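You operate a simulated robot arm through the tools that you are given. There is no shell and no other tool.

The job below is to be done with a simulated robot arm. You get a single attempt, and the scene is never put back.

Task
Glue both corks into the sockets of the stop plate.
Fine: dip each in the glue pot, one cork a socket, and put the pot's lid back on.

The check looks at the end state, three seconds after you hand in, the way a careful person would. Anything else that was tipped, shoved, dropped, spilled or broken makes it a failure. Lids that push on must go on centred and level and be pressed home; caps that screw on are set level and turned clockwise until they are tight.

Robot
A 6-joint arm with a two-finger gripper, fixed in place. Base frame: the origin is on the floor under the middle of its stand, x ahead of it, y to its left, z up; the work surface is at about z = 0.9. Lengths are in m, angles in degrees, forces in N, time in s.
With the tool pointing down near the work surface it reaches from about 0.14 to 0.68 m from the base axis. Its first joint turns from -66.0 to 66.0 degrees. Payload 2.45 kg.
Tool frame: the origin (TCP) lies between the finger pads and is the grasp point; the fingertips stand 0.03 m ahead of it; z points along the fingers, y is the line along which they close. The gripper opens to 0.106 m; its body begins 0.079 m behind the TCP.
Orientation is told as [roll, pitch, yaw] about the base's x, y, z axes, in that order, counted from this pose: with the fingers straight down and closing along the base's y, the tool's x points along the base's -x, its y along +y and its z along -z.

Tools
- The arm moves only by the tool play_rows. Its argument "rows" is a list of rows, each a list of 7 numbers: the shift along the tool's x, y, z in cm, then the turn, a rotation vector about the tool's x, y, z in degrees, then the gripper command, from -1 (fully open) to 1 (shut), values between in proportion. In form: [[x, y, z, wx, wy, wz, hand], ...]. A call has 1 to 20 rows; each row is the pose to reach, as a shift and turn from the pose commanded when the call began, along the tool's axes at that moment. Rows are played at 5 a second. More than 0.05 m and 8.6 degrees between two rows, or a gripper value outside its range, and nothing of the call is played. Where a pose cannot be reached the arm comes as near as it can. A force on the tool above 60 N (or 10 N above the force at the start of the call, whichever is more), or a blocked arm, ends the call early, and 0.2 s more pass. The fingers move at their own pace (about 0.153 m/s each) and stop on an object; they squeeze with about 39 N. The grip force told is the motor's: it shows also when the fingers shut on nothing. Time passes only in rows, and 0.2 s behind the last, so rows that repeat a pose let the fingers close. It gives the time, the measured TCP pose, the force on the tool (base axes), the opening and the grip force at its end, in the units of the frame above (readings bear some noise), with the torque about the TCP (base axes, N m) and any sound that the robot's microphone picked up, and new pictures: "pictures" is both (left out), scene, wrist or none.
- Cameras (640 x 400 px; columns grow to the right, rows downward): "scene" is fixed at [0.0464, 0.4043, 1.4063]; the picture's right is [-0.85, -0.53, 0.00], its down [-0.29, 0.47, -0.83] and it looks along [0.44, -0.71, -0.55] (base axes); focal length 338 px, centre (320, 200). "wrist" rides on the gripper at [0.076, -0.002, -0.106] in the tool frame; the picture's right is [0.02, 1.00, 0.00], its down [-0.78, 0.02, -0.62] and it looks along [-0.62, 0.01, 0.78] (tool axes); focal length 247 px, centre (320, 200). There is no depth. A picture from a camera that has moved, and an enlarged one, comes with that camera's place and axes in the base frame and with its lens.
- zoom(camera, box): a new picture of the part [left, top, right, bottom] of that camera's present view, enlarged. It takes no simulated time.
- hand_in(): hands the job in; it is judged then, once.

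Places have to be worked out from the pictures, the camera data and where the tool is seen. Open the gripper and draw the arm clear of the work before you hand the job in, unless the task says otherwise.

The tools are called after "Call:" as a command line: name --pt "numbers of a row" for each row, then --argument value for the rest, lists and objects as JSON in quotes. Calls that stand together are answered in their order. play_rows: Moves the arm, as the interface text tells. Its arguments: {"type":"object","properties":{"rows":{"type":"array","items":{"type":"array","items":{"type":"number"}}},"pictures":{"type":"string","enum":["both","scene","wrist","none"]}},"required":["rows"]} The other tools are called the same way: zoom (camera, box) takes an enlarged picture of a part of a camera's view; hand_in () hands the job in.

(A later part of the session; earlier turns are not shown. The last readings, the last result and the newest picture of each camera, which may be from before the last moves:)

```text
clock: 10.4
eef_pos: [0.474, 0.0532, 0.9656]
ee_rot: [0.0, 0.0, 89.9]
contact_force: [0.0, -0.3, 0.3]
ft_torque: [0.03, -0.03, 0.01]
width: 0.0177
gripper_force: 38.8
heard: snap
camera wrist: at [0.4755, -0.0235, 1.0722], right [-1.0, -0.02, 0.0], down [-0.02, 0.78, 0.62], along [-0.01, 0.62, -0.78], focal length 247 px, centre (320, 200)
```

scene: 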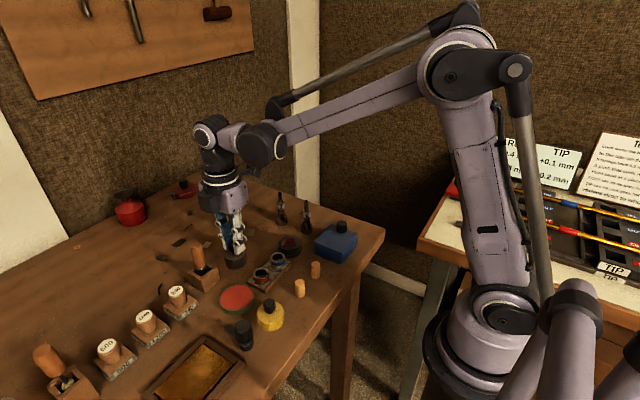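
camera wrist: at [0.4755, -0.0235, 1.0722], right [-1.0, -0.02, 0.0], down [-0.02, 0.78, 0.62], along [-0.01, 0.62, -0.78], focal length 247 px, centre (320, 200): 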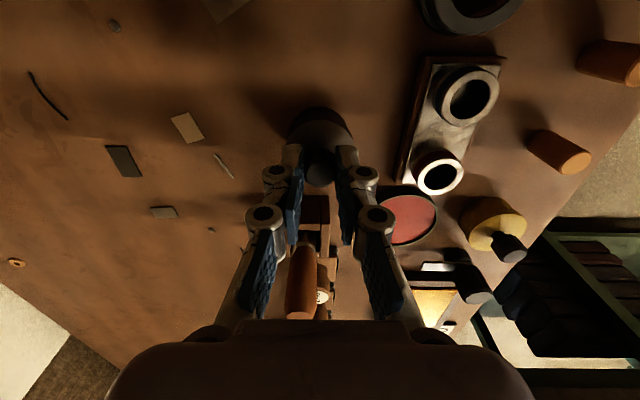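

The fingers closed on a 17.7 mm knob and I heard a "snap". I'll inspect the grip and the lid closely before pulling.

Call:
zoom --camera "wrist" --box '[260, 90, 400, 190]'

Call:
zoom --camera "scene" --box '[200, 210, 270, 275]'

Call:
zoom --camera "wrist" --box '[200, 80, 440, 300]'

```text
4.00 times, centred on (330, 140) of wrist
camera zoom: at [0.4755, -0.0235, 1.0722], right [-1.0, -0.02, 0.0], down [-0.02, 0.78, 0.62], along [-0.01, 0.62, -0.78], focal length 988 px, centre (280, 440)
```

zoom: 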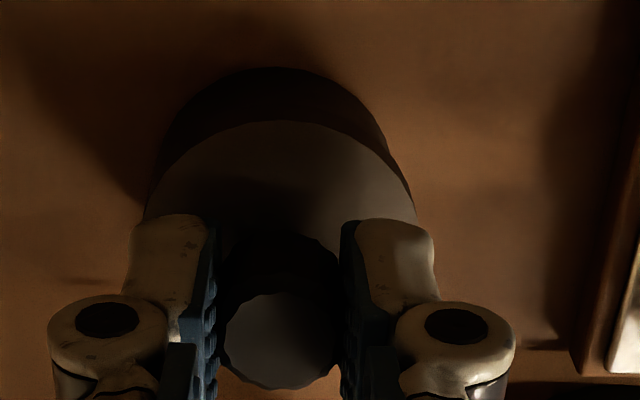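

```text
6.15 times, centred on (235, 242) of scene
camera zoom: at [0.0464, 0.4043, 1.4063], right [-0.85, -0.53, 0.0], down [-0.29, 0.47, -0.83], along [0.44, -0.71, -0.55], focal length 2077 px, centre (843, -62)
```

zoom: 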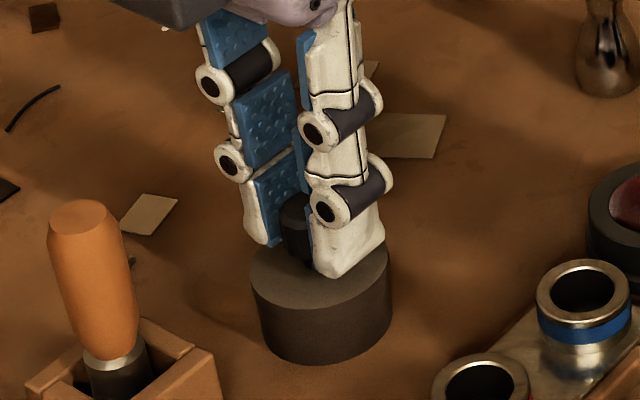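

```text
1.82 times, centred on (320, 190) of wrist
camera zoom: at [0.4755, -0.0235, 1.0722], right [-1.0, -0.02, 0.0], down [-0.02, 0.78, 0.62], along [-0.01, 0.62, -0.78], focal length 449 px, centre (320, 218)
```

zoom: 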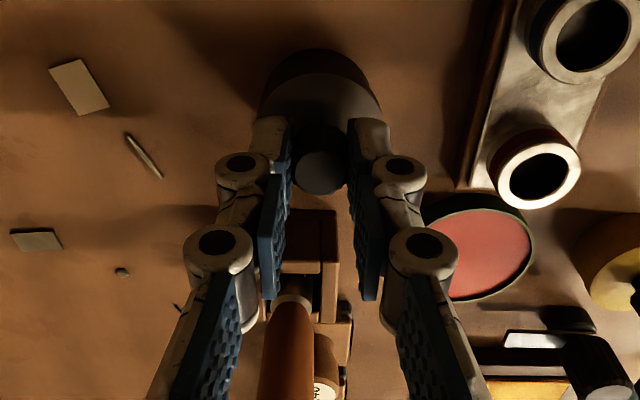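

The grip looks sound and the pot hasn't moved. The snap may be the lid's seal letting go, so I'll pull up gently and slowly to see whether the lid comes off.

Call:
play_rows --pt "0 0 -0.2 0 0 0 1" --pt "0 0 -0.4 0 0 0 1" --pt "0 0 -0.7 0 0 0 1" --pt "0 0 -1.0 0 0 0 1" --pictures "both"

```text
clock: 11.4
eef_pos: [0.4741, 0.054, 0.9765]
ee_rot: [0.0, 0.0, 89.9]
contact_force: [-0.6, -0.5, 0.0]
ft_torque: [0.01, -0.02, -0.02]
width: 0.0175
gripper_force: 39.5
camera wrist: at [0.4751, -0.0237, 1.0826], right [-1.0, -0.02, 0.0], down [-0.02, 0.78, 0.62], along [-0.01, 0.62, -0.78], focal length 247 px, centre (320, 200)
```

scene: 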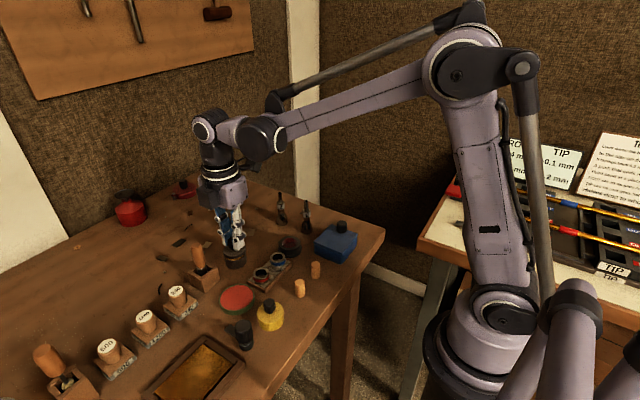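
wrist: 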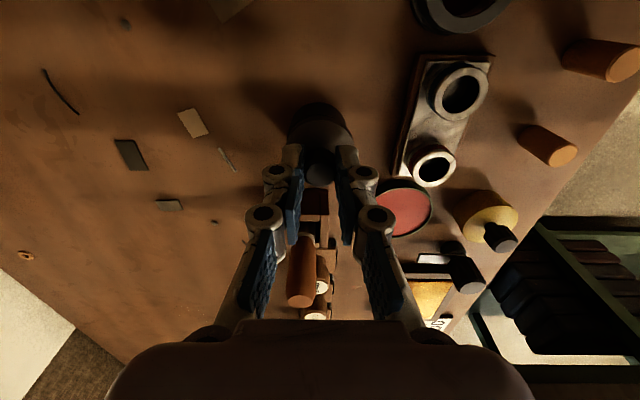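

Call:
zoom --camera "scene" --box '[200, 215, 270, 280]'

Call:
zoom --camera "wrist" --box '[270, 90, 370, 190]'

```text
6.15 times, centred on (235, 248) of scene
camera zoom: at [0.0464, 0.4043, 1.4063], right [-0.85, -0.53, 0.0], down [-0.29, 0.47, -0.83], along [0.44, -0.71, -0.55], focal length 2077 px, centre (843, -92)
```

zoom: 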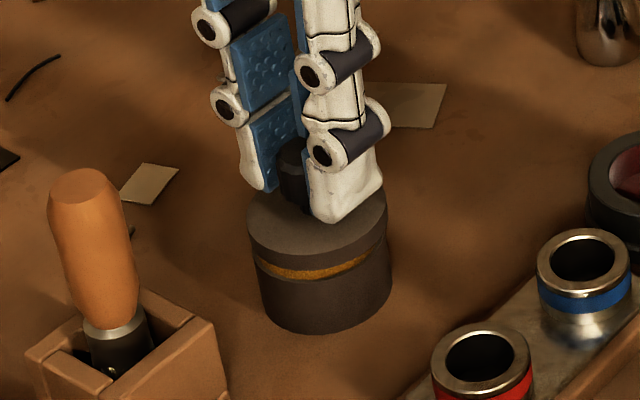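

```text
4.00 times, centred on (320, 140) of wrist
camera zoom: at [0.4751, -0.0237, 1.0826], right [-1.0, -0.02, 0.0], down [-0.02, 0.78, 0.62], along [-0.01, 0.62, -0.78], focal length 988 px, centre (320, 440)
```

zoom: 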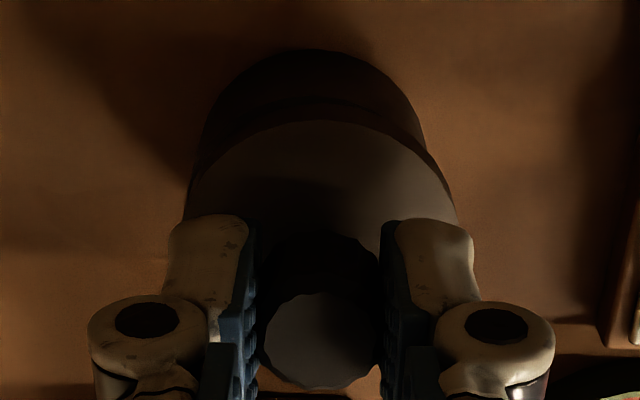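

The lid lifts off freely, and amber shows in the pot. I'll lift further to look inside.

Call:
play_rows --pt "0 0 -1 0 0 0 1" --pt "0 0 -2.5 0 0 0 1" --pt "0 0 -4 0 0 0 1" --pt "0 0 -5.5 0 0 0 1" --pt "0 0 -6.5 0 0 0 1" --pt "0 0 -6.5 0 0 0 1" --pictures "both"

```text
clock: 12.8
eef_pos: [0.4737, 0.0539, 1.04]
ee_rot: [0.0, -0.2, 89.9]
contact_force: [0.6, 0.0, 0.3]
ft_torque: [0.01, -0.01, 0.02]
width: 0.0177
gripper_force: 39.3
camera wrist: at [0.4747, -0.0238, 1.1464], right [-1.0, -0.02, 0.0], down [-0.02, 0.78, 0.62], along [-0.01, 0.62, -0.78], focal length 247 px, centre (320, 200)
```

scene: 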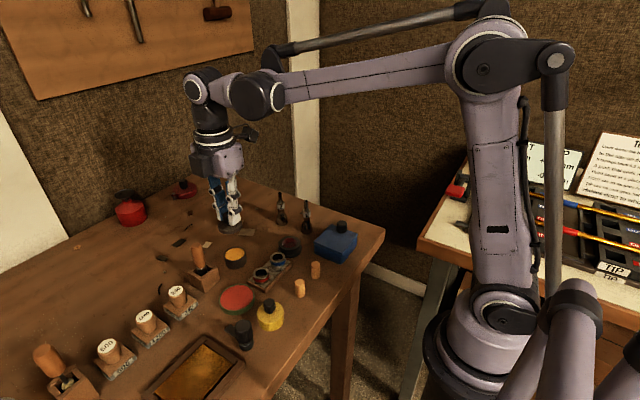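
wrist: 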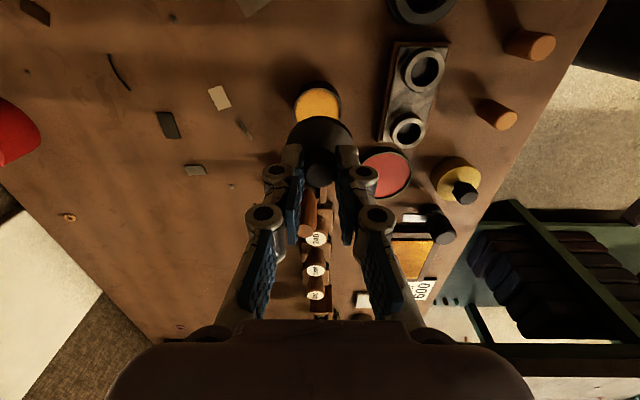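

Call:
zoom --camera "scene" --box '[205, 200, 275, 275]'

Call:
zoom --camera "wrist" --box '[270, 70, 370, 140]'

Call:
zoom --camera "scene" --box '[222, 240, 250, 272]'

```text
5.33 times, centred on (240, 238) of scene
camera zoom: at [0.0464, 0.4043, 1.4063], right [-0.85, -0.53, 0.0], down [-0.29, 0.47, -0.83], along [0.44, -0.71, -0.55], focal length 1800 px, centre (747, 0)
```

zoom: 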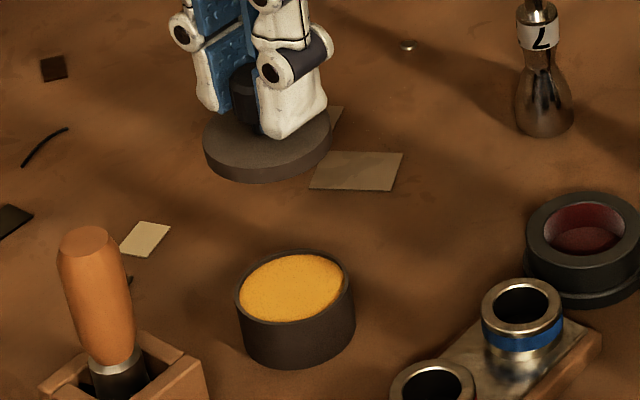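

```text
5.71 times, centred on (320, 105) of wrist
camera zoom: at [0.4747, -0.0238, 1.1464], right [-1.0, -0.02, 0.0], down [-0.02, 0.78, 0.62], along [-0.01, 0.62, -0.78], focal length 1411 px, centre (320, 743)
```

zoom: 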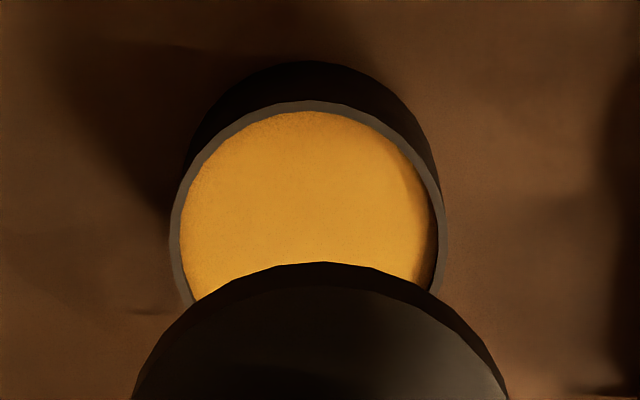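

```text
12.50 times, centred on (236, 256) of scene
camera zoom: at [0.0464, 0.4043, 1.4063], right [-0.85, -0.53, 0.0], down [-0.29, 0.47, -0.83], along [0.44, -0.71, -0.55], focal length 4219 px, centre (1370, -500)
```

zoom: 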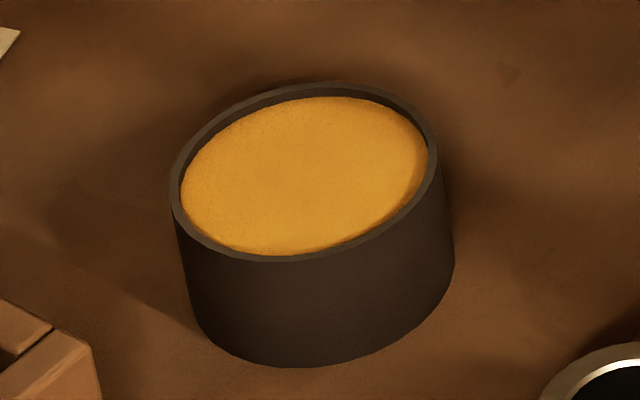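

The pot is full of amber, honey-coloured glue nearly to the rim, and its lid is a shallow cap. I'll set the lid on the clear patch at about (0.466, -0.012), going down slowly over the last bit.

Call:
play_rows --pt "1.5 0.2 0 0 0 0 1" --pt "3 0.4 0 0 0 0 1" --pt "4.8 0.6 0 0 0 0 1" --pt "6.6 0.77 0 0 0 0 1" --pt "6.6 0.77 1.5 0 0 0 1" --pt "6.6 0.77 3 0 0 0 1" --pt "6.6 0.77 4.5 0 0 0 1" --pt "6.6 0.77 6 0 0 0 1" --pt "6.6 0.77 7 0 0 0 1" --pt "6.6 0.77 7.6 0 0 0 1" --pt "6.6 0.77 7.6 0 0 0 1" --pictures "both"

```text
clock: 15.2
eef_pos: [0.4656, -0.011, 0.9645]
ee_rot: [0.0, -0.1, 89.9]
contact_force: [-0.5, 0.6, 0.0]
ft_torque: [0.0, -0.01, 0.0]
width: 0.0178
gripper_force: 38.3
camera wrist: at [0.4673, -0.089, 1.0718], right [-1.0, -0.02, 0.0], down [-0.02, 0.78, 0.62], along [-0.01, 0.62, -0.78], focal length 247 px, centre (320, 200)
```

scene: 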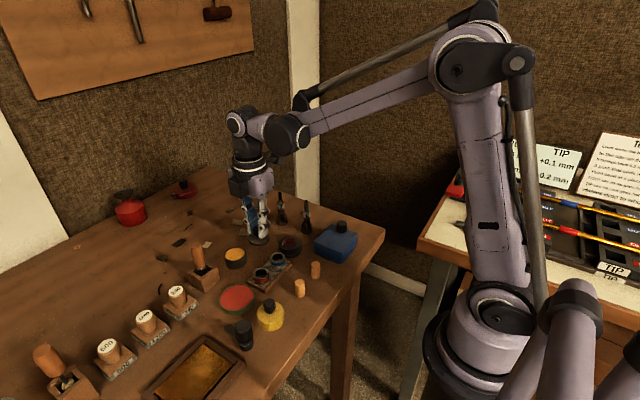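
wrist: 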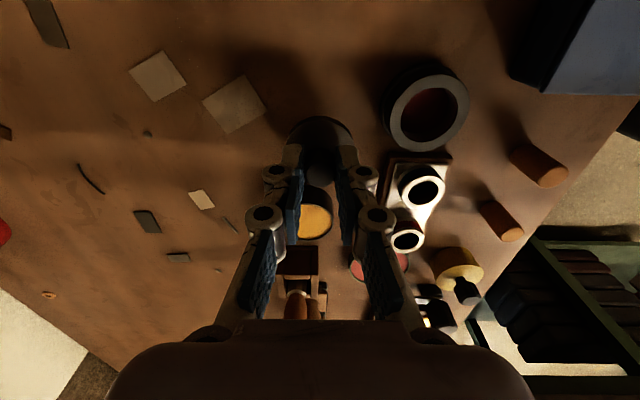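

Call:
zoom --camera "scene" --box '[225, 205, 295, 270]'

Call:
zoom --camera "wrist" --box '[260, 100, 390, 190]'

```text
6.15 times, centred on (260, 238) of scene
camera zoom: at [0.0464, 0.4043, 1.4063], right [-0.85, -0.53, 0.0], down [-0.29, 0.47, -0.83], along [0.44, -0.71, -0.55], focal length 2077 px, centre (689, -31)
```

zoom: 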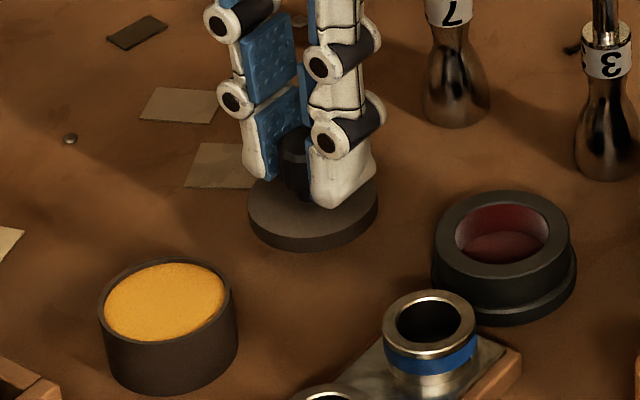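

```text
4.44 times, centred on (325, 145) of wrist
camera zoom: at [0.4673, -0.089, 1.0718], right [-1.0, -0.02, 0.0], down [-0.02, 0.78, 0.62], along [-0.01, 0.62, -0.78], focal length 1098 px, centre (298, 444)
```

zoom: 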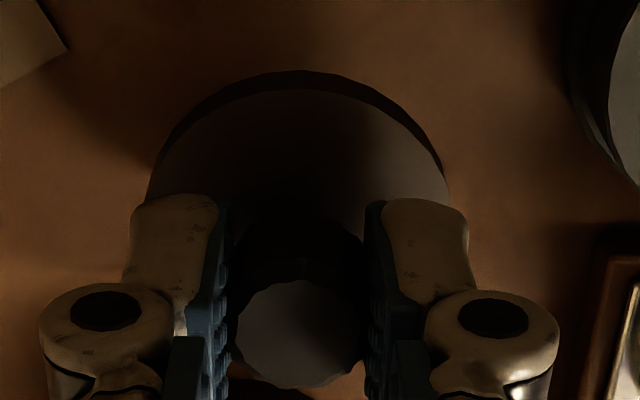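

The lid bottom looks about 1.8 cm above the table. I'll go down 1.5 cm, then feel for contact in small steps.

Call:
play_rows --pt "0 0 0.5 0 0 0 1" --pt "0 0 1.0 0 0 0 1" --pt "0 0 1.3 0 0 0 1" --pt "0 0 1.5 0 0 0 1" --pictures "none"

Call:
zoom --camera "scene" --box '[235, 215, 285, 260]'

```text
clock: 16.2
eef_pos: [0.466, -0.0126, 0.9496]
ee_rot: [0.0, -0.1, 89.9]
contact_force: [0.1, 0.7, -0.6]
ft_torque: [-0.02, -0.02, 0.0]
width: 0.0176
gripper_force: 39.5
```

```text
8.89 times, centred on (260, 238) of scene
camera zoom: at [0.0464, 0.4043, 1.4063], right [-0.85, -0.53, 0.0], down [-0.29, 0.47, -0.83], along [0.44, -0.71, -0.55], focal length 3000 px, centre (853, -133)
```

zoom: 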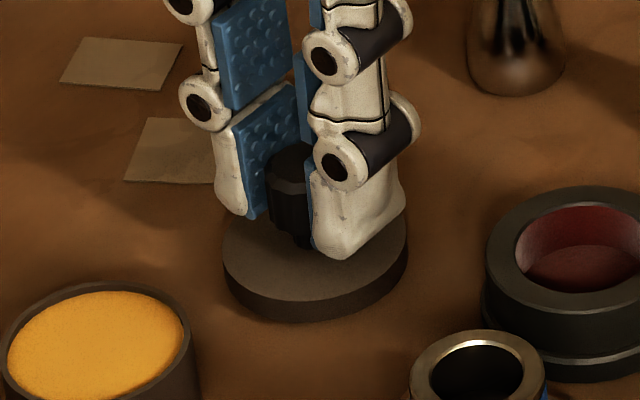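

No contact yet. I'll continue in 1 mm steps.

Call:
play_rows --pt "0 0 0.1 0 0 0 1" --pt "0 0 0.2 0 0 0 1" --pt "0 0 0.2 0 0 0 1" --pictures "none"

```text
clock: 17.0
eef_pos: [0.4657, -0.0131, 0.9456]
ee_rot: [0.0, -0.1, 89.8]
contact_force: [-0.5, 0.1, -0.4]
ft_torque: [0.01, 0.02, -0.03]
width: 0.0176
gripper_force: 38.9
```

Call:
play_rows --pt "0 0 0.1 0 0 0 1" --pt "0 0 0.2 0 0 0 1" --pt "0 0 0.2 0 0 0 1" --pictures "none"

Call:
zoom --camera "scene" --box '[235, 215, 285, 260]'

```text
clock: 17.8
eef_pos: [0.4676, -0.0139, 0.9452]
ee_rot: [0.1, -0.1, 89.9]
contact_force: [-0.2, 0.0, -0.1]
ft_torque: [0.0, 0.0, -0.03]
width: 0.0175
gripper_force: 39.2
```

```text
8.89 times, centred on (260, 238) of scene
camera zoom: at [0.0464, 0.4043, 1.4063], right [-0.85, -0.53, 0.0], down [-0.29, 0.47, -0.83], along [0.44, -0.71, -0.55], focal length 3000 px, centre (853, -133)
```

zoom: 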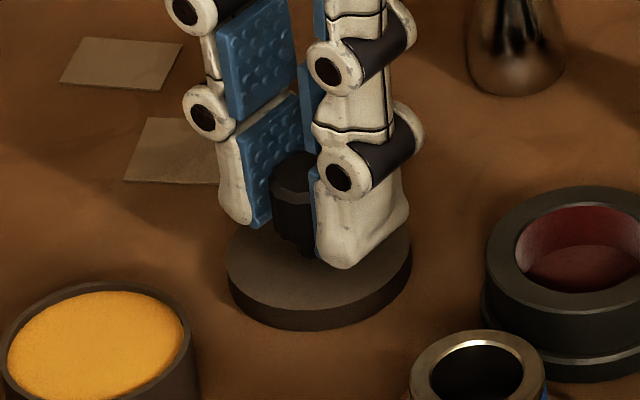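

Call:
play_rows --pt "0 0 0.1 0 0 0 1" --pt "0 0 0.2 0 0 0 1" --pt "0 0 0.2 0 0 0 1" --pictures "none"

```text
clock: 18.6
eef_pos: [0.466, -0.0126, 0.9443]
ee_rot: [0.0, -0.1, 89.9]
contact_force: [-0.6, 0.2, 0.0]
ft_torque: [0.01, 0.04, 0.01]
width: 0.0177
gripper_force: 39.1
```

Call:
play_rows --pt "0 0 0.1 0 0 0 1" --pt "0 0 0.2 0 0 0 1" --pt "0 0 0.2 0 0 0 1" --pictures "none"

Call:
zoom --camera "scene" --box '[235, 215, 285, 260]'

Call:
zoom --camera "wrist" --box '[260, 90, 390, 180]'

```text
clock: 19.4
eef_pos: [0.466, -0.0132, 0.9423]
ee_rot: [0.0, -0.1, 89.9]
contact_force: [0.5, 0.5, 0.2]
ft_torque: [-0.01, 0.04, 0.0]
width: 0.0176
gripper_force: 38.9
```

```text
8.89 times, centred on (260, 238) of scene
camera zoom: at [0.0464, 0.4043, 1.4063], right [-0.85, -0.53, 0.0], down [-0.29, 0.47, -0.83], along [0.44, -0.71, -0.55], focal length 3000 px, centre (853, -133)
```

zoom: 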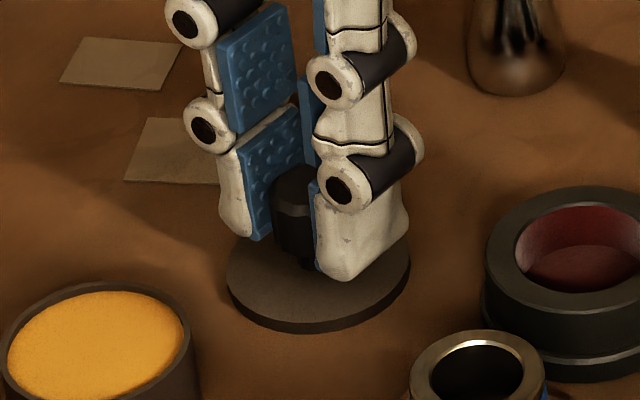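

```text
4.44 times, centred on (325, 135) of wrist
camera zoom: at [0.468, -0.09, 1.0488], right [-1.0, -0.02, 0.0], down [-0.02, 0.78, 0.62], along [-0.01, 0.62, -0.78], focal length 1098 px, centre (298, 489)
```

zoom: 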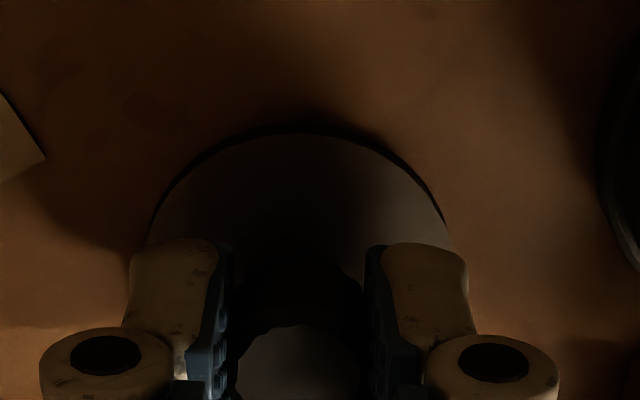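

No force is felt, yet the visible side of the lid is getting thinner, as if it's sinking at the table. I'll raise it back 5 mm and look closely before releasing anything.

Call:
play_rows --pt "0 0 -0.2 0 0 0 1" --pt "0 0 -0.5 0 0 0 1" --pt "0 0 -0.5 0 0 0 1" --pictures "none"

Call:
zoom --camera "scene" --box '[245, 225, 275, 255]'

Call:
zoom --camera "wrist" --box '[260, 90, 390, 180]'

```text
clock: 20.2
eef_pos: [0.4659, -0.0122, 0.9474]
ee_rot: [0.1, -0.1, 89.9]
contact_force: [0.5, -0.3, -0.7]
ft_torque: [-0.01, -0.01, -0.03]
width: 0.0175
gripper_force: 39.1
```

```text
13.33 times, centred on (260, 240) of scene
camera zoom: at [0.0464, 0.4043, 1.4063], right [-0.85, -0.53, 0.0], down [-0.29, 0.47, -0.83], along [0.44, -0.71, -0.55], focal length 4500 px, centre (1120, -333)
```

zoom: 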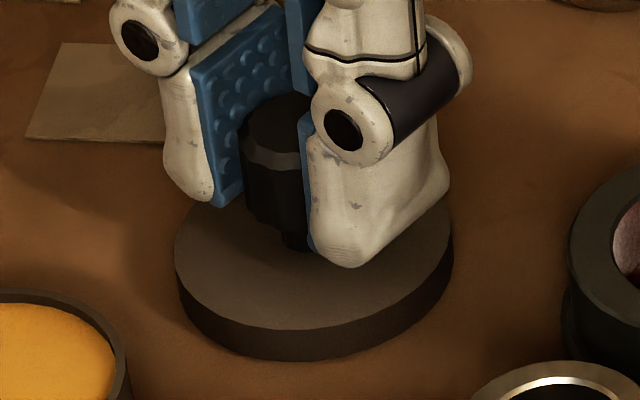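

```text
4.44 times, centred on (325, 135) of wrist
camera zoom: at [0.4682, -0.0898, 1.0533], right [-1.0, -0.02, 0.0], down [-0.02, 0.78, 0.62], along [-0.01, 0.62, -0.78], focal length 1098 px, centre (298, 489)
```

zoom: 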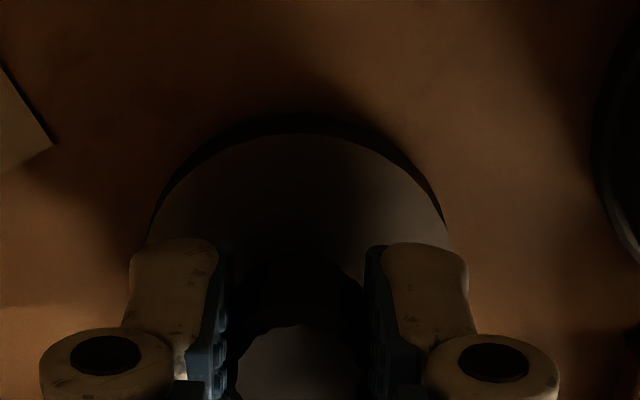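

The held lid passed into the table surface without any force, so the table contact isn't felt while it's held. Comparing the visible lid side, its bottom meets the table at TCP z ≈ 0.949, so I'll raise it 3 mm to sit just above, then check.

Call:
play_rows --pt "0 0 -0.15 0 0 0 1" --pt "0 0 -0.3 0 0 0 1" --pt "0 0 -0.3 0 0 0 1" --pictures "none"

Call:
zoom --camera "scene" --box '[245, 225, 275, 255]'

Call:
zoom --camera "wrist" --box '[260, 90, 390, 180]'

```text
clock: 21.0
eef_pos: [0.4653, -0.0111, 0.9502]
ee_rot: [0.1, -0.1, 89.8]
contact_force: [-0.5, -0.2, 0.4]
ft_torque: [0.03, 0.0, -0.01]
width: 0.0176
gripper_force: 39.4
```

```text
13.33 times, centred on (260, 240) of scene
camera zoom: at [0.0464, 0.4043, 1.4063], right [-0.85, -0.53, 0.0], down [-0.29, 0.47, -0.83], along [0.44, -0.71, -0.55], focal length 4500 px, centre (1120, -333)
```

zoom: 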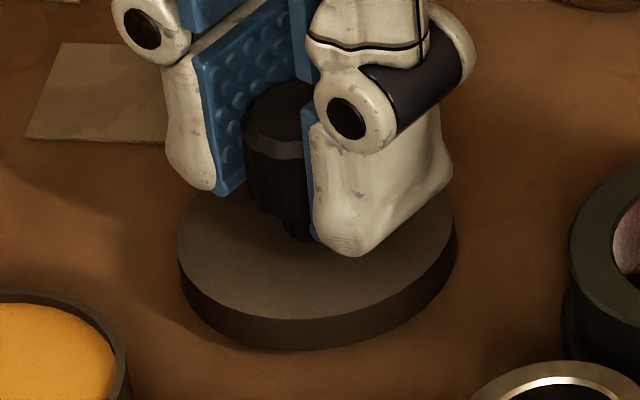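

```text
4.44 times, centred on (325, 135) of wrist
camera zoom: at [0.4675, -0.0901, 1.0558], right [-1.0, -0.02, 0.0], down [-0.02, 0.78, 0.62], along [-0.01, 0.62, -0.78], focal length 1098 px, centre (298, 489)
```

zoom: 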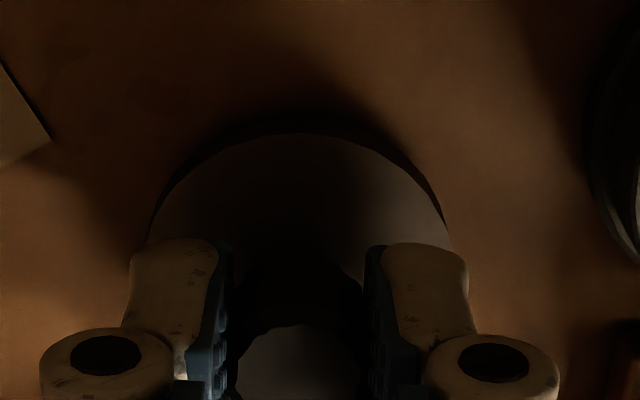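

The lower edge moved up with this rise, so contact is at about z 0.947 and there's a gap of roughly 2 mm. I'll lower 2 mm and open the fingers gently.

Call:
play_rows --pt "0 0 0.1 0 0 0 1" --pt "0 0 0.2 0 0 0 1" --pt "0 0 0.2 0 0 0 1" --pt "0 0 0.2 0 0 0 0.5" --pt "0 0 0.2 0 0 0 0.3" --pt "0 0 0.2 0 0 0 0.06" --pt "0 0 0.2 0 0 0 0.06" --pictures "both"

Call:
zoom --camera "scene" --box '[245, 225, 275, 255]'

Call:
zoom --camera "wrist" --box '[240, 90, 400, 190]'

```text
clock: 22.6
eef_pos: [0.4666, -0.0109, 0.948]
ee_rot: [-0.1, -0.1, 89.9]
contact_force: [-0.5, -0.4, 0.3]
ft_torque: [-0.02, -0.02, 0.01]
width: 0.05
gripper_force: 0.1
camera wrist: at [0.4678, -0.0897, 1.0533], right [-1.0, -0.02, 0.0], down [-0.02, 0.78, 0.62], along [-0.01, 0.62, -0.78], focal length 247 px, centre (320, 200)
```

scene: 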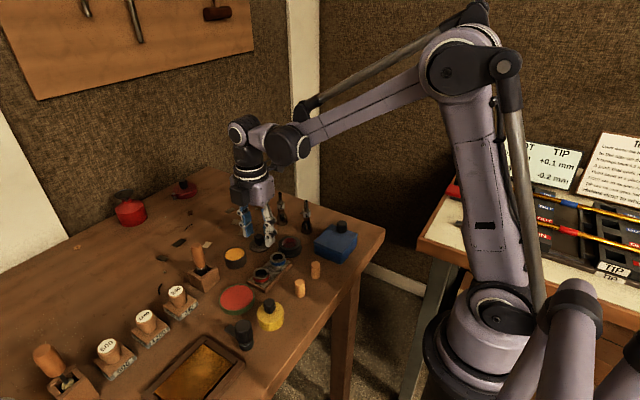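
wrist: 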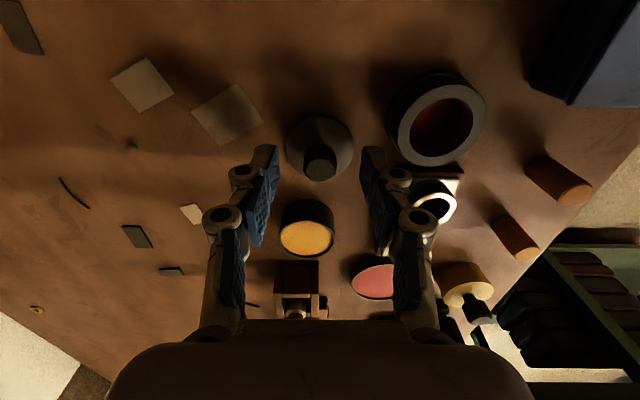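

```text
13.33 times, centred on (260, 240) of scene
camera zoom: at [0.0464, 0.4043, 1.4063], right [-0.85, -0.53, 0.0], down [-0.29, 0.47, -0.83], along [0.44, -0.71, -0.55], focal length 4500 px, centre (1120, -333)
```

zoom: 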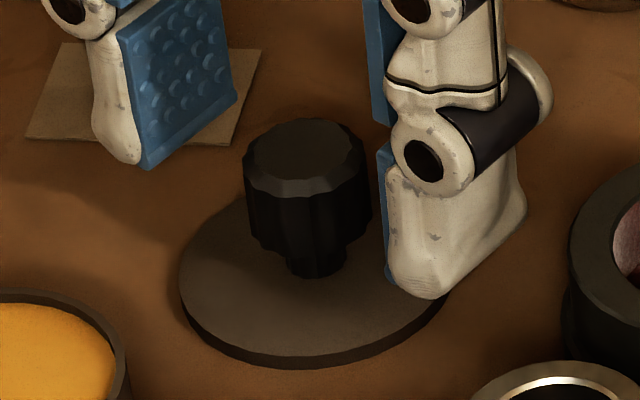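

```text
4.00 times, centred on (320, 140) of wrist
camera zoom: at [0.4678, -0.0897, 1.0533], right [-1.0, -0.02, 0.0], down [-0.02, 0.78, 0.62], along [-0.01, 0.62, -0.78], focal length 988 px, centre (320, 440)
```

zoom: 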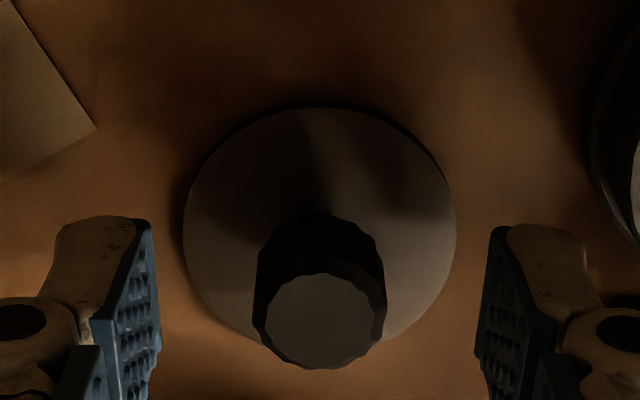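

The lid settled level on the table. I'll raise straight up and clear, then move over to the first cork (A, about (0.308, -0.001)).

Call:
play_rows --pt "0 0 -1 0 0 0 0.06" --pt "0 0 -2.5 0 0 0 0.06" --pt "0 0 -4.5 0 0 0 0.06" --pt "0 0 -6.5 0 0 0 0.06" --pt "0 0 -8.5 0 0 0 0.06" --pt "0 0 -10 0 0 0 0.06" --pt "0 0 -10 0 0 0 0.06" --pictures "both"

Call:
zoom --camera "scene" --box '[215, 210, 335, 300]'

Call:
zoom --camera "scene" --box '[240, 220, 280, 255]'

```text
clock: 24.2
eef_pos: [0.4648, -0.0112, 1.0491]
ee_rot: [0.0, -0.2, 90.0]
contact_force: [-0.6, 0.3, 0.7]
ft_torque: [-0.02, -0.02, 0.0]
width: 0.0499
gripper_force: 0.1
camera wrist: at [0.4667, -0.0896, 1.155], right [-1.0, -0.02, 0.0], down [-0.02, 0.78, 0.62], along [-0.01, 0.62, -0.78], focal length 247 px, centre (320, 200)
```

scene: 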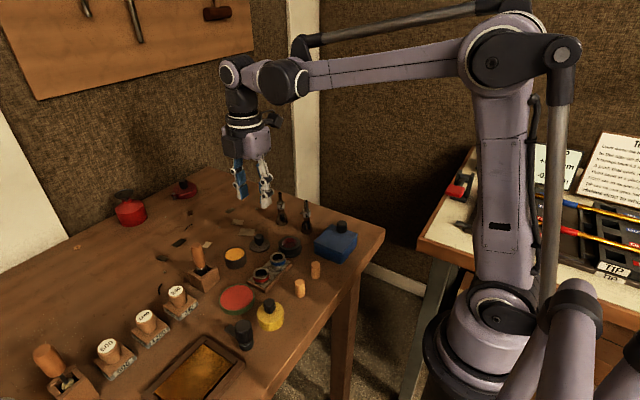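
wrist: 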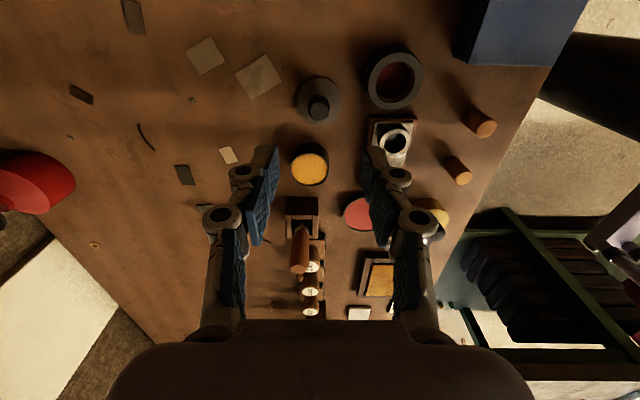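

```text
4.44 times, centred on (275, 255) of scene
camera zoom: at [0.0464, 0.4043, 1.4063], right [-0.85, -0.53, 0.0], down [-0.29, 0.47, -0.83], along [0.44, -0.71, -0.55], focal length 1500 px, centre (520, -44)
```

zoom: 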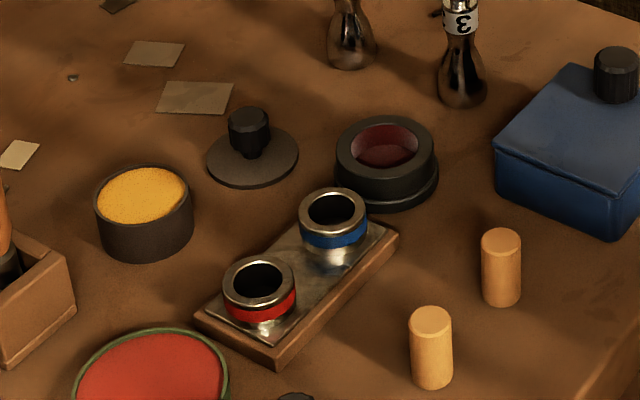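

```text
11.43 times, centred on (260, 238) of scene
camera zoom: at [0.0464, 0.4043, 1.4063], right [-0.85, -0.53, 0.0], down [-0.29, 0.47, -0.83], along [0.44, -0.71, -0.55], focal length 3858 px, centre (1006, -229)
```

zoom: 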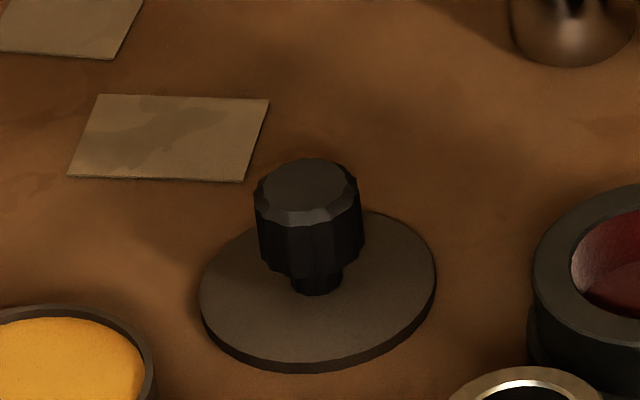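

The lid rests level on the table and everything else looks undisturbed. Next I'll hover above cork A with the fingers partly open and refine its position.

Call:
play_rows --pt "-0.1 1.5 0 0 0 0 0.06" --pt "-0.3 3.5 0 0 0 0 0.06" --pt "-0.4 5.5 0 0 0 0 0.06" --pt "-0.5 7.5 0 0 0 0 0.06" --pt "-0.6 9.5 0 0 0 0 0.06" --pt "-0.8 11.5 0 0 0 0 0.06" --pt "-0.9 13.5 0 0 0 0 0.06" --pt "-1.0 15 0.5 0 0 0 0.06" --pt "-1.0 15.7 1 0 0 0 0.06" --pt "-1.0 15.7 1 0 0 0 0.06" --pictures "both"

Call:
zoom --camera "wrist" --box '[240, 60, 400, 160]'

Call:
zoom --camera "scene" --box '[280, 220, 360, 310]'

```text
clock: 26.4
eef_pos: [0.3092, -0.0016, 1.0361]
ee_rot: [0.0, -0.1, 89.9]
contact_force: [-0.4, 0.0, -0.1]
ft_torque: [-0.03, -0.01, 0.02]
width: 0.0497
gripper_force: 0.0
camera wrist: at [0.3112, -0.0794, 1.1432], right [-1.0, -0.02, 0.0], down [-0.02, 0.78, 0.62], along [-0.01, 0.62, -0.78], focal length 247 px, centre (320, 200)
```

scene: 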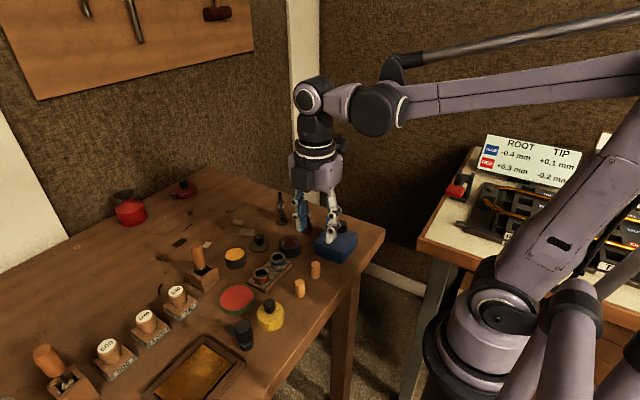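
wrist: 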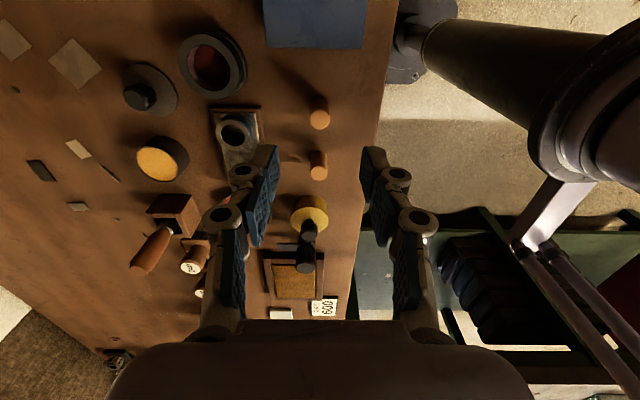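

```text
4.00 times, centred on (320, 110) of wrist
camera zoom: at [0.3112, -0.0794, 1.1432], right [-1.0, -0.02, 0.0], down [-0.02, 0.78, 0.62], along [-0.01, 0.62, -0.78], focal length 988 px, centre (320, 560)
```

zoom: 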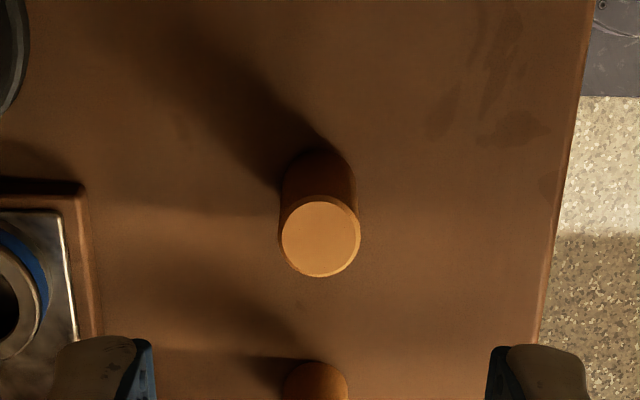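

```text
4.44 times, centred on (320, 265) of scene
camera zoom: at [0.0464, 0.4043, 1.4063], right [-0.85, -0.53, 0.0], down [-0.29, 0.47, -0.83], along [0.44, -0.71, -0.55], focal length 1500 px, centre (320, -89)
```

zoom: 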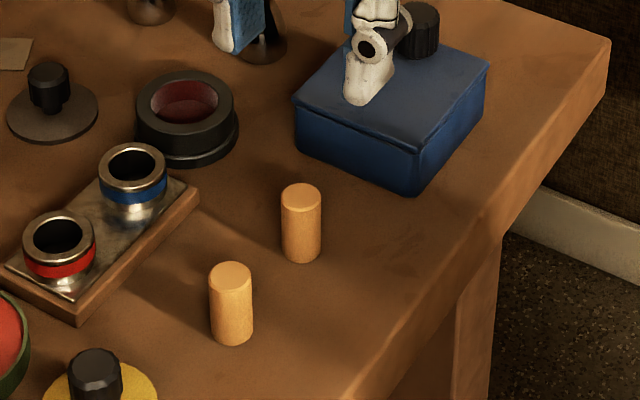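

Cork A is centred on the finger plane at about (0.309, -0.002). I'll descend so the fingertips overlap only its top 12 mm, then close.

Call:
play_rows --pt "0 0 1.5 0 0 0 0.06" --pt "0 0 3 0 0 0 0.06" --pt "0 0 4.5 0 0 0 0.06" --pt "0 0 6 0 0 0 0.06" --pt "0 0 7 0 0 0 0.06" --pt "0 0 7.4 0 0 0 0.06" --pt "0 0 7.4 0 0 0 0.06" --pictures "both"

Call:
zoom --camera "wrist" --box '[240, 90, 400, 190]'

Call:
zoom --camera "scene" --box '[285, 240, 345, 300]'

```text
clock: 28.0
eef_pos: [0.3085, -0.0019, 0.9625]
ee_rot: [0.0, -0.1, 89.9]
contact_force: [0.2, -0.7, -0.1]
ft_torque: [0.03, -0.01, 0.0]
width: 0.0495
gripper_force: 0.0
camera wrist: at [0.3106, -0.0798, 1.0705], right [-1.0, -0.02, 0.0], down [-0.02, 0.78, 0.62], along [-0.01, 0.62, -0.78], focal length 247 px, centre (320, 200)
```

scene: 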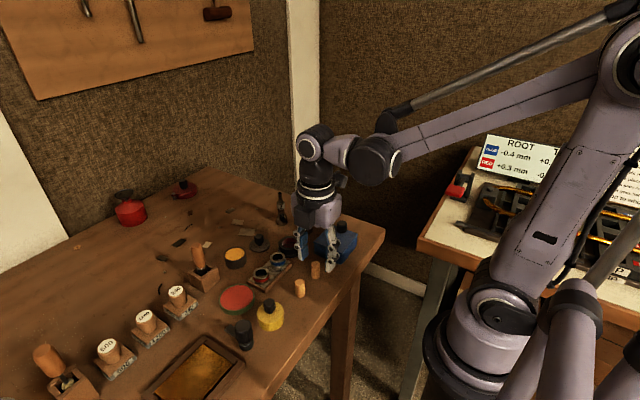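
wrist: 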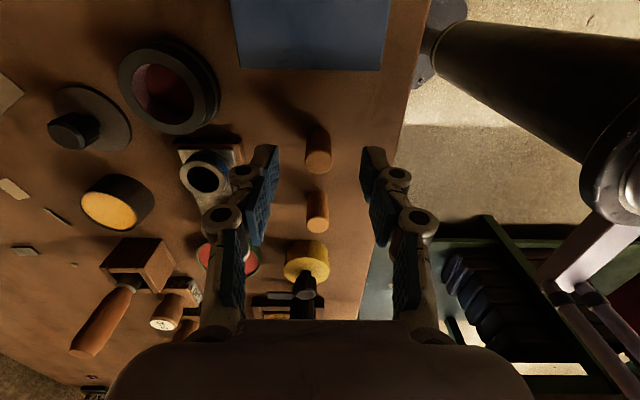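

```text
4.00 times, centred on (320, 140) of wrist
camera zoom: at [0.3106, -0.0798, 1.0705], right [-1.0, -0.02, 0.0], down [-0.02, 0.78, 0.62], along [-0.01, 0.62, -0.78], focal length 988 px, centre (320, 440)
```

zoom: 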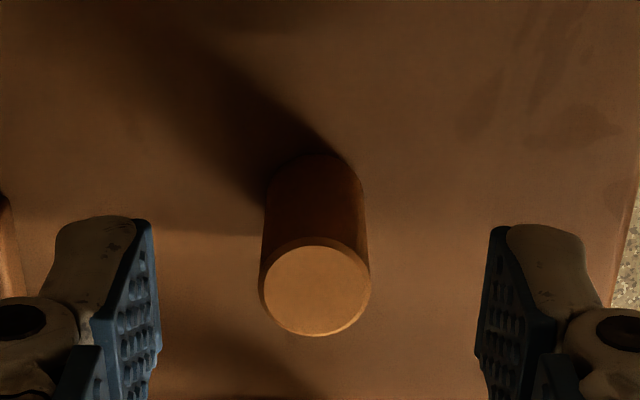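

```text
6.67 times, centred on (315, 270) of scene
camera zoom: at [0.0464, 0.4043, 1.4063], right [-0.85, -0.53, 0.0], down [-0.29, 0.47, -0.83], along [0.44, -0.71, -0.55], focal length 2250 px, centre (353, -267)
```

zoom: 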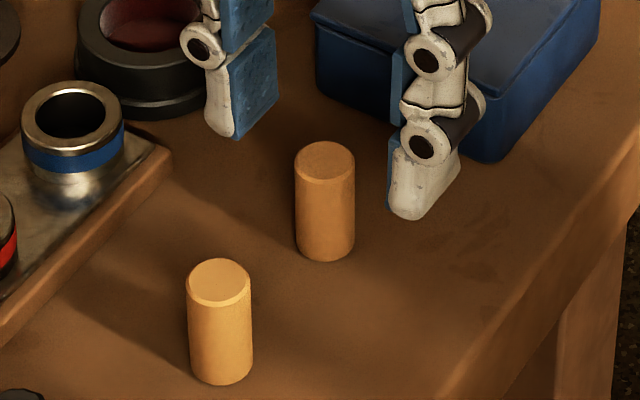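

The cork is about 18 mm in diameter and 28–33 mm tall. I'll lower another 1.3 cm so the tips overlap its top by 10–14 mm, then close.

Call:
play_rows --pt "0 0 0.6 0 0 0 0.06" --pt "0 0 1.1 0 0 0 0.06" --pt "0 0 1.3 0 0 0 0.06" --pt "0 0 1.3 0 0 0 0.06" --pt "0 0 1.3 0 0 0 0.4" --pt "0 0 1.3 0 0 0 1" --pt "0 0 1.3 0 0 0 1" --pt "0 0 1.3 0 0 0 1" --pictures "both"

Call:
zoom --camera "wrist" --box '[240, 90, 400, 190]'

Call:
zoom --camera "scene" --box '[295, 245, 335, 285]'

```text
clock: 29.8
eef_pos: [0.3094, -0.0034, 0.9502]
ee_rot: [0.0, -0.1, 90.0]
contact_force: [0.0, -0.3, 0.2]
ft_torque: [-0.01, -0.01, 0.0]
width: 0.0127
gripper_force: 38.8
camera wrist: at [0.3105, -0.0803, 1.0572], right [-1.0, -0.02, 0.0], down [-0.02, 0.78, 0.62], along [-0.01, 0.62, -0.78], focal length 247 px, centre (320, 200)
```

scene: 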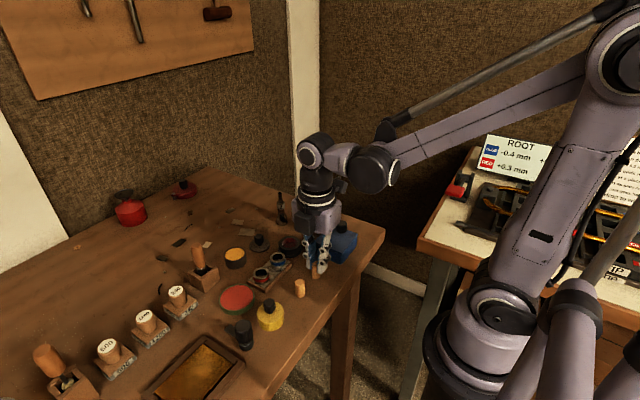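
wrist: 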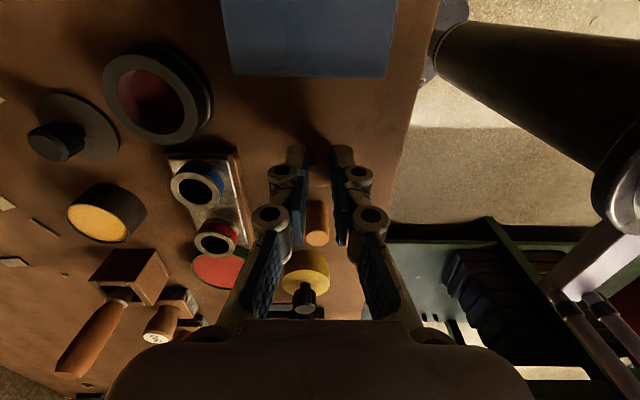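

```text
4.00 times, centred on (320, 140) of wrist
camera zoom: at [0.3105, -0.0803, 1.0572], right [-1.0, -0.02, 0.0], down [-0.02, 0.78, 0.62], along [-0.01, 0.62, -0.78], focal length 988 px, centre (320, 440)
```

zoom: 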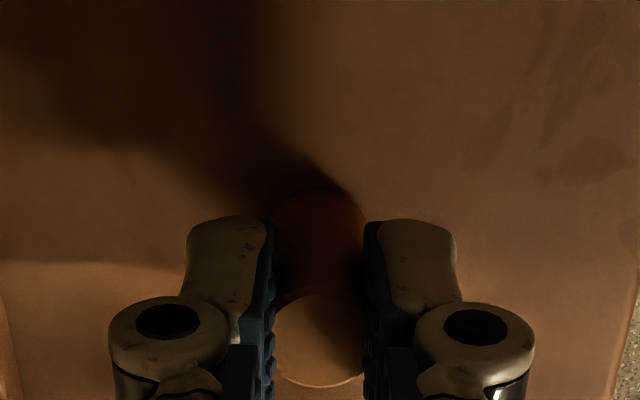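

```text
10.00 times, centred on (315, 265) of scene
camera zoom: at [0.0464, 0.4043, 1.4063], right [-0.85, -0.53, 0.0], down [-0.29, 0.47, -0.83], along [0.44, -0.71, -0.55], focal length 3375 px, centre (370, -450)
```

zoom: 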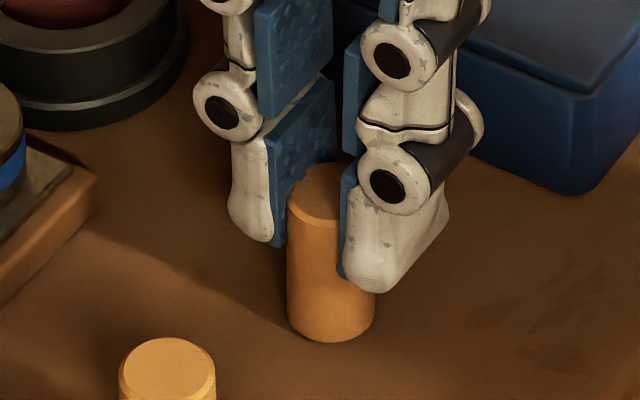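

Cork A is gripped (the soft cork gives a little). I'll lift it straight up and carry it over the glue pot at (0.475, 0.053).

Call:
play_rows --pt "0 0 -1 0 0 0 1" --pt "0 0 -3 0 0 0 1" --pt "0 0 -5 0 0 0 1" --pt "0 0 -7 0 0 0 1" --pt "0 0 -9 0 0 0 1" --pt "-0.3 -1 -10 0 0 0 1" --pt "-1 -3 -10 0 0 0 1" --pt "-1.7 -5 -10 0 0 0 1" --pt "-2.4 -7 -10 0 0 0 1" --pt "-3.1 -9 -10 0 0 0 1" --pt "-3.8 -11 -10 0 0 0 1" --pt "-4.5 -13 -10 0 0 0 1" --pt "-5.2 -15 -10 0 0 0 1" --pt "-5.6 -16.6 -10 0 0 0 1" --pt "-5.6 -16.6 -10 0 0 0 1" --pictures "both"

Call:
zoom --camera "wrist" --box '[240, 60, 400, 180]'

Call:
zoom --camera "scene" --box '[200, 195, 280, 275]'

```text
clock: 33.0
eef_pos: [0.4756, 0.0537, 1.0509]
ee_rot: [-0.1, -0.1, 89.9]
contact_force: [-0.1, 0.1, -1.2]
ft_torque: [-0.01, 0.03, 0.01]
width: 0.0124
gripper_force: 39.1
camera wrist: at [0.4774, -0.0248, 1.1577], right [-1.0, -0.02, 0.0], down [-0.02, 0.78, 0.62], along [-0.01, 0.62, -0.78], focal length 247 px, centre (320, 200)
```

scene: 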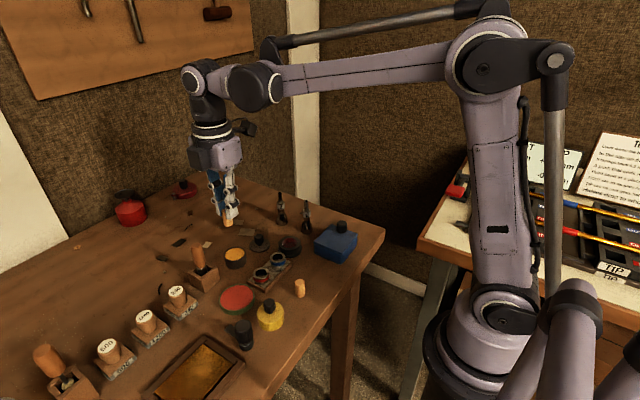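
wrist: 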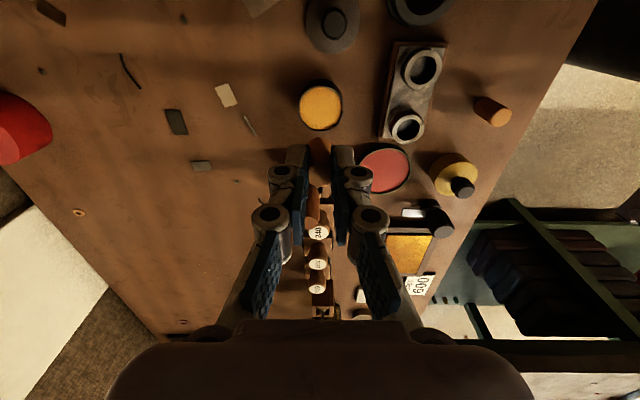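

```text
3.33 times, centred on (320, 120) of wrist
camera zoom: at [0.4774, -0.0248, 1.1577], right [-1.0, -0.02, 0.0], down [-0.02, 0.78, 0.62], along [-0.01, 0.62, -0.78], focal length 823 px, centre (320, 467)
```

zoom: 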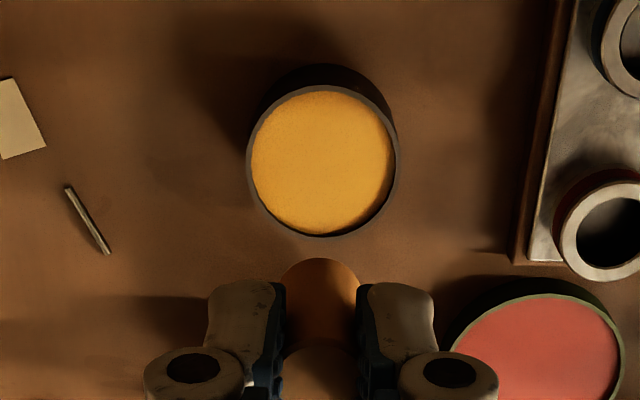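

```text
5.00 times, centred on (240, 235) of scene
camera zoom: at [0.0464, 0.4043, 1.4063], right [-0.85, -0.53, 0.0], down [-0.29, 0.47, -0.83], along [0.44, -0.71, -0.55], focal length 1688 px, centre (720, 25)
```

zoom: 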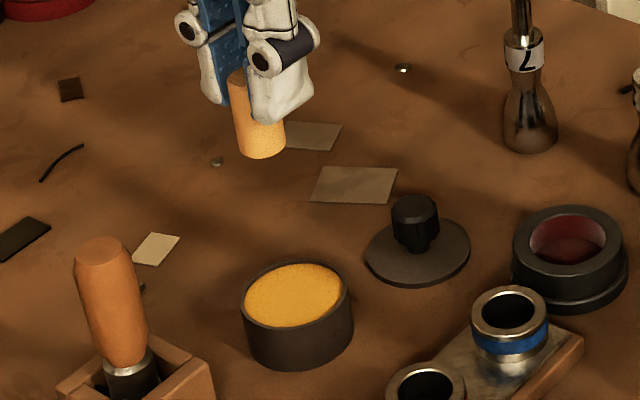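

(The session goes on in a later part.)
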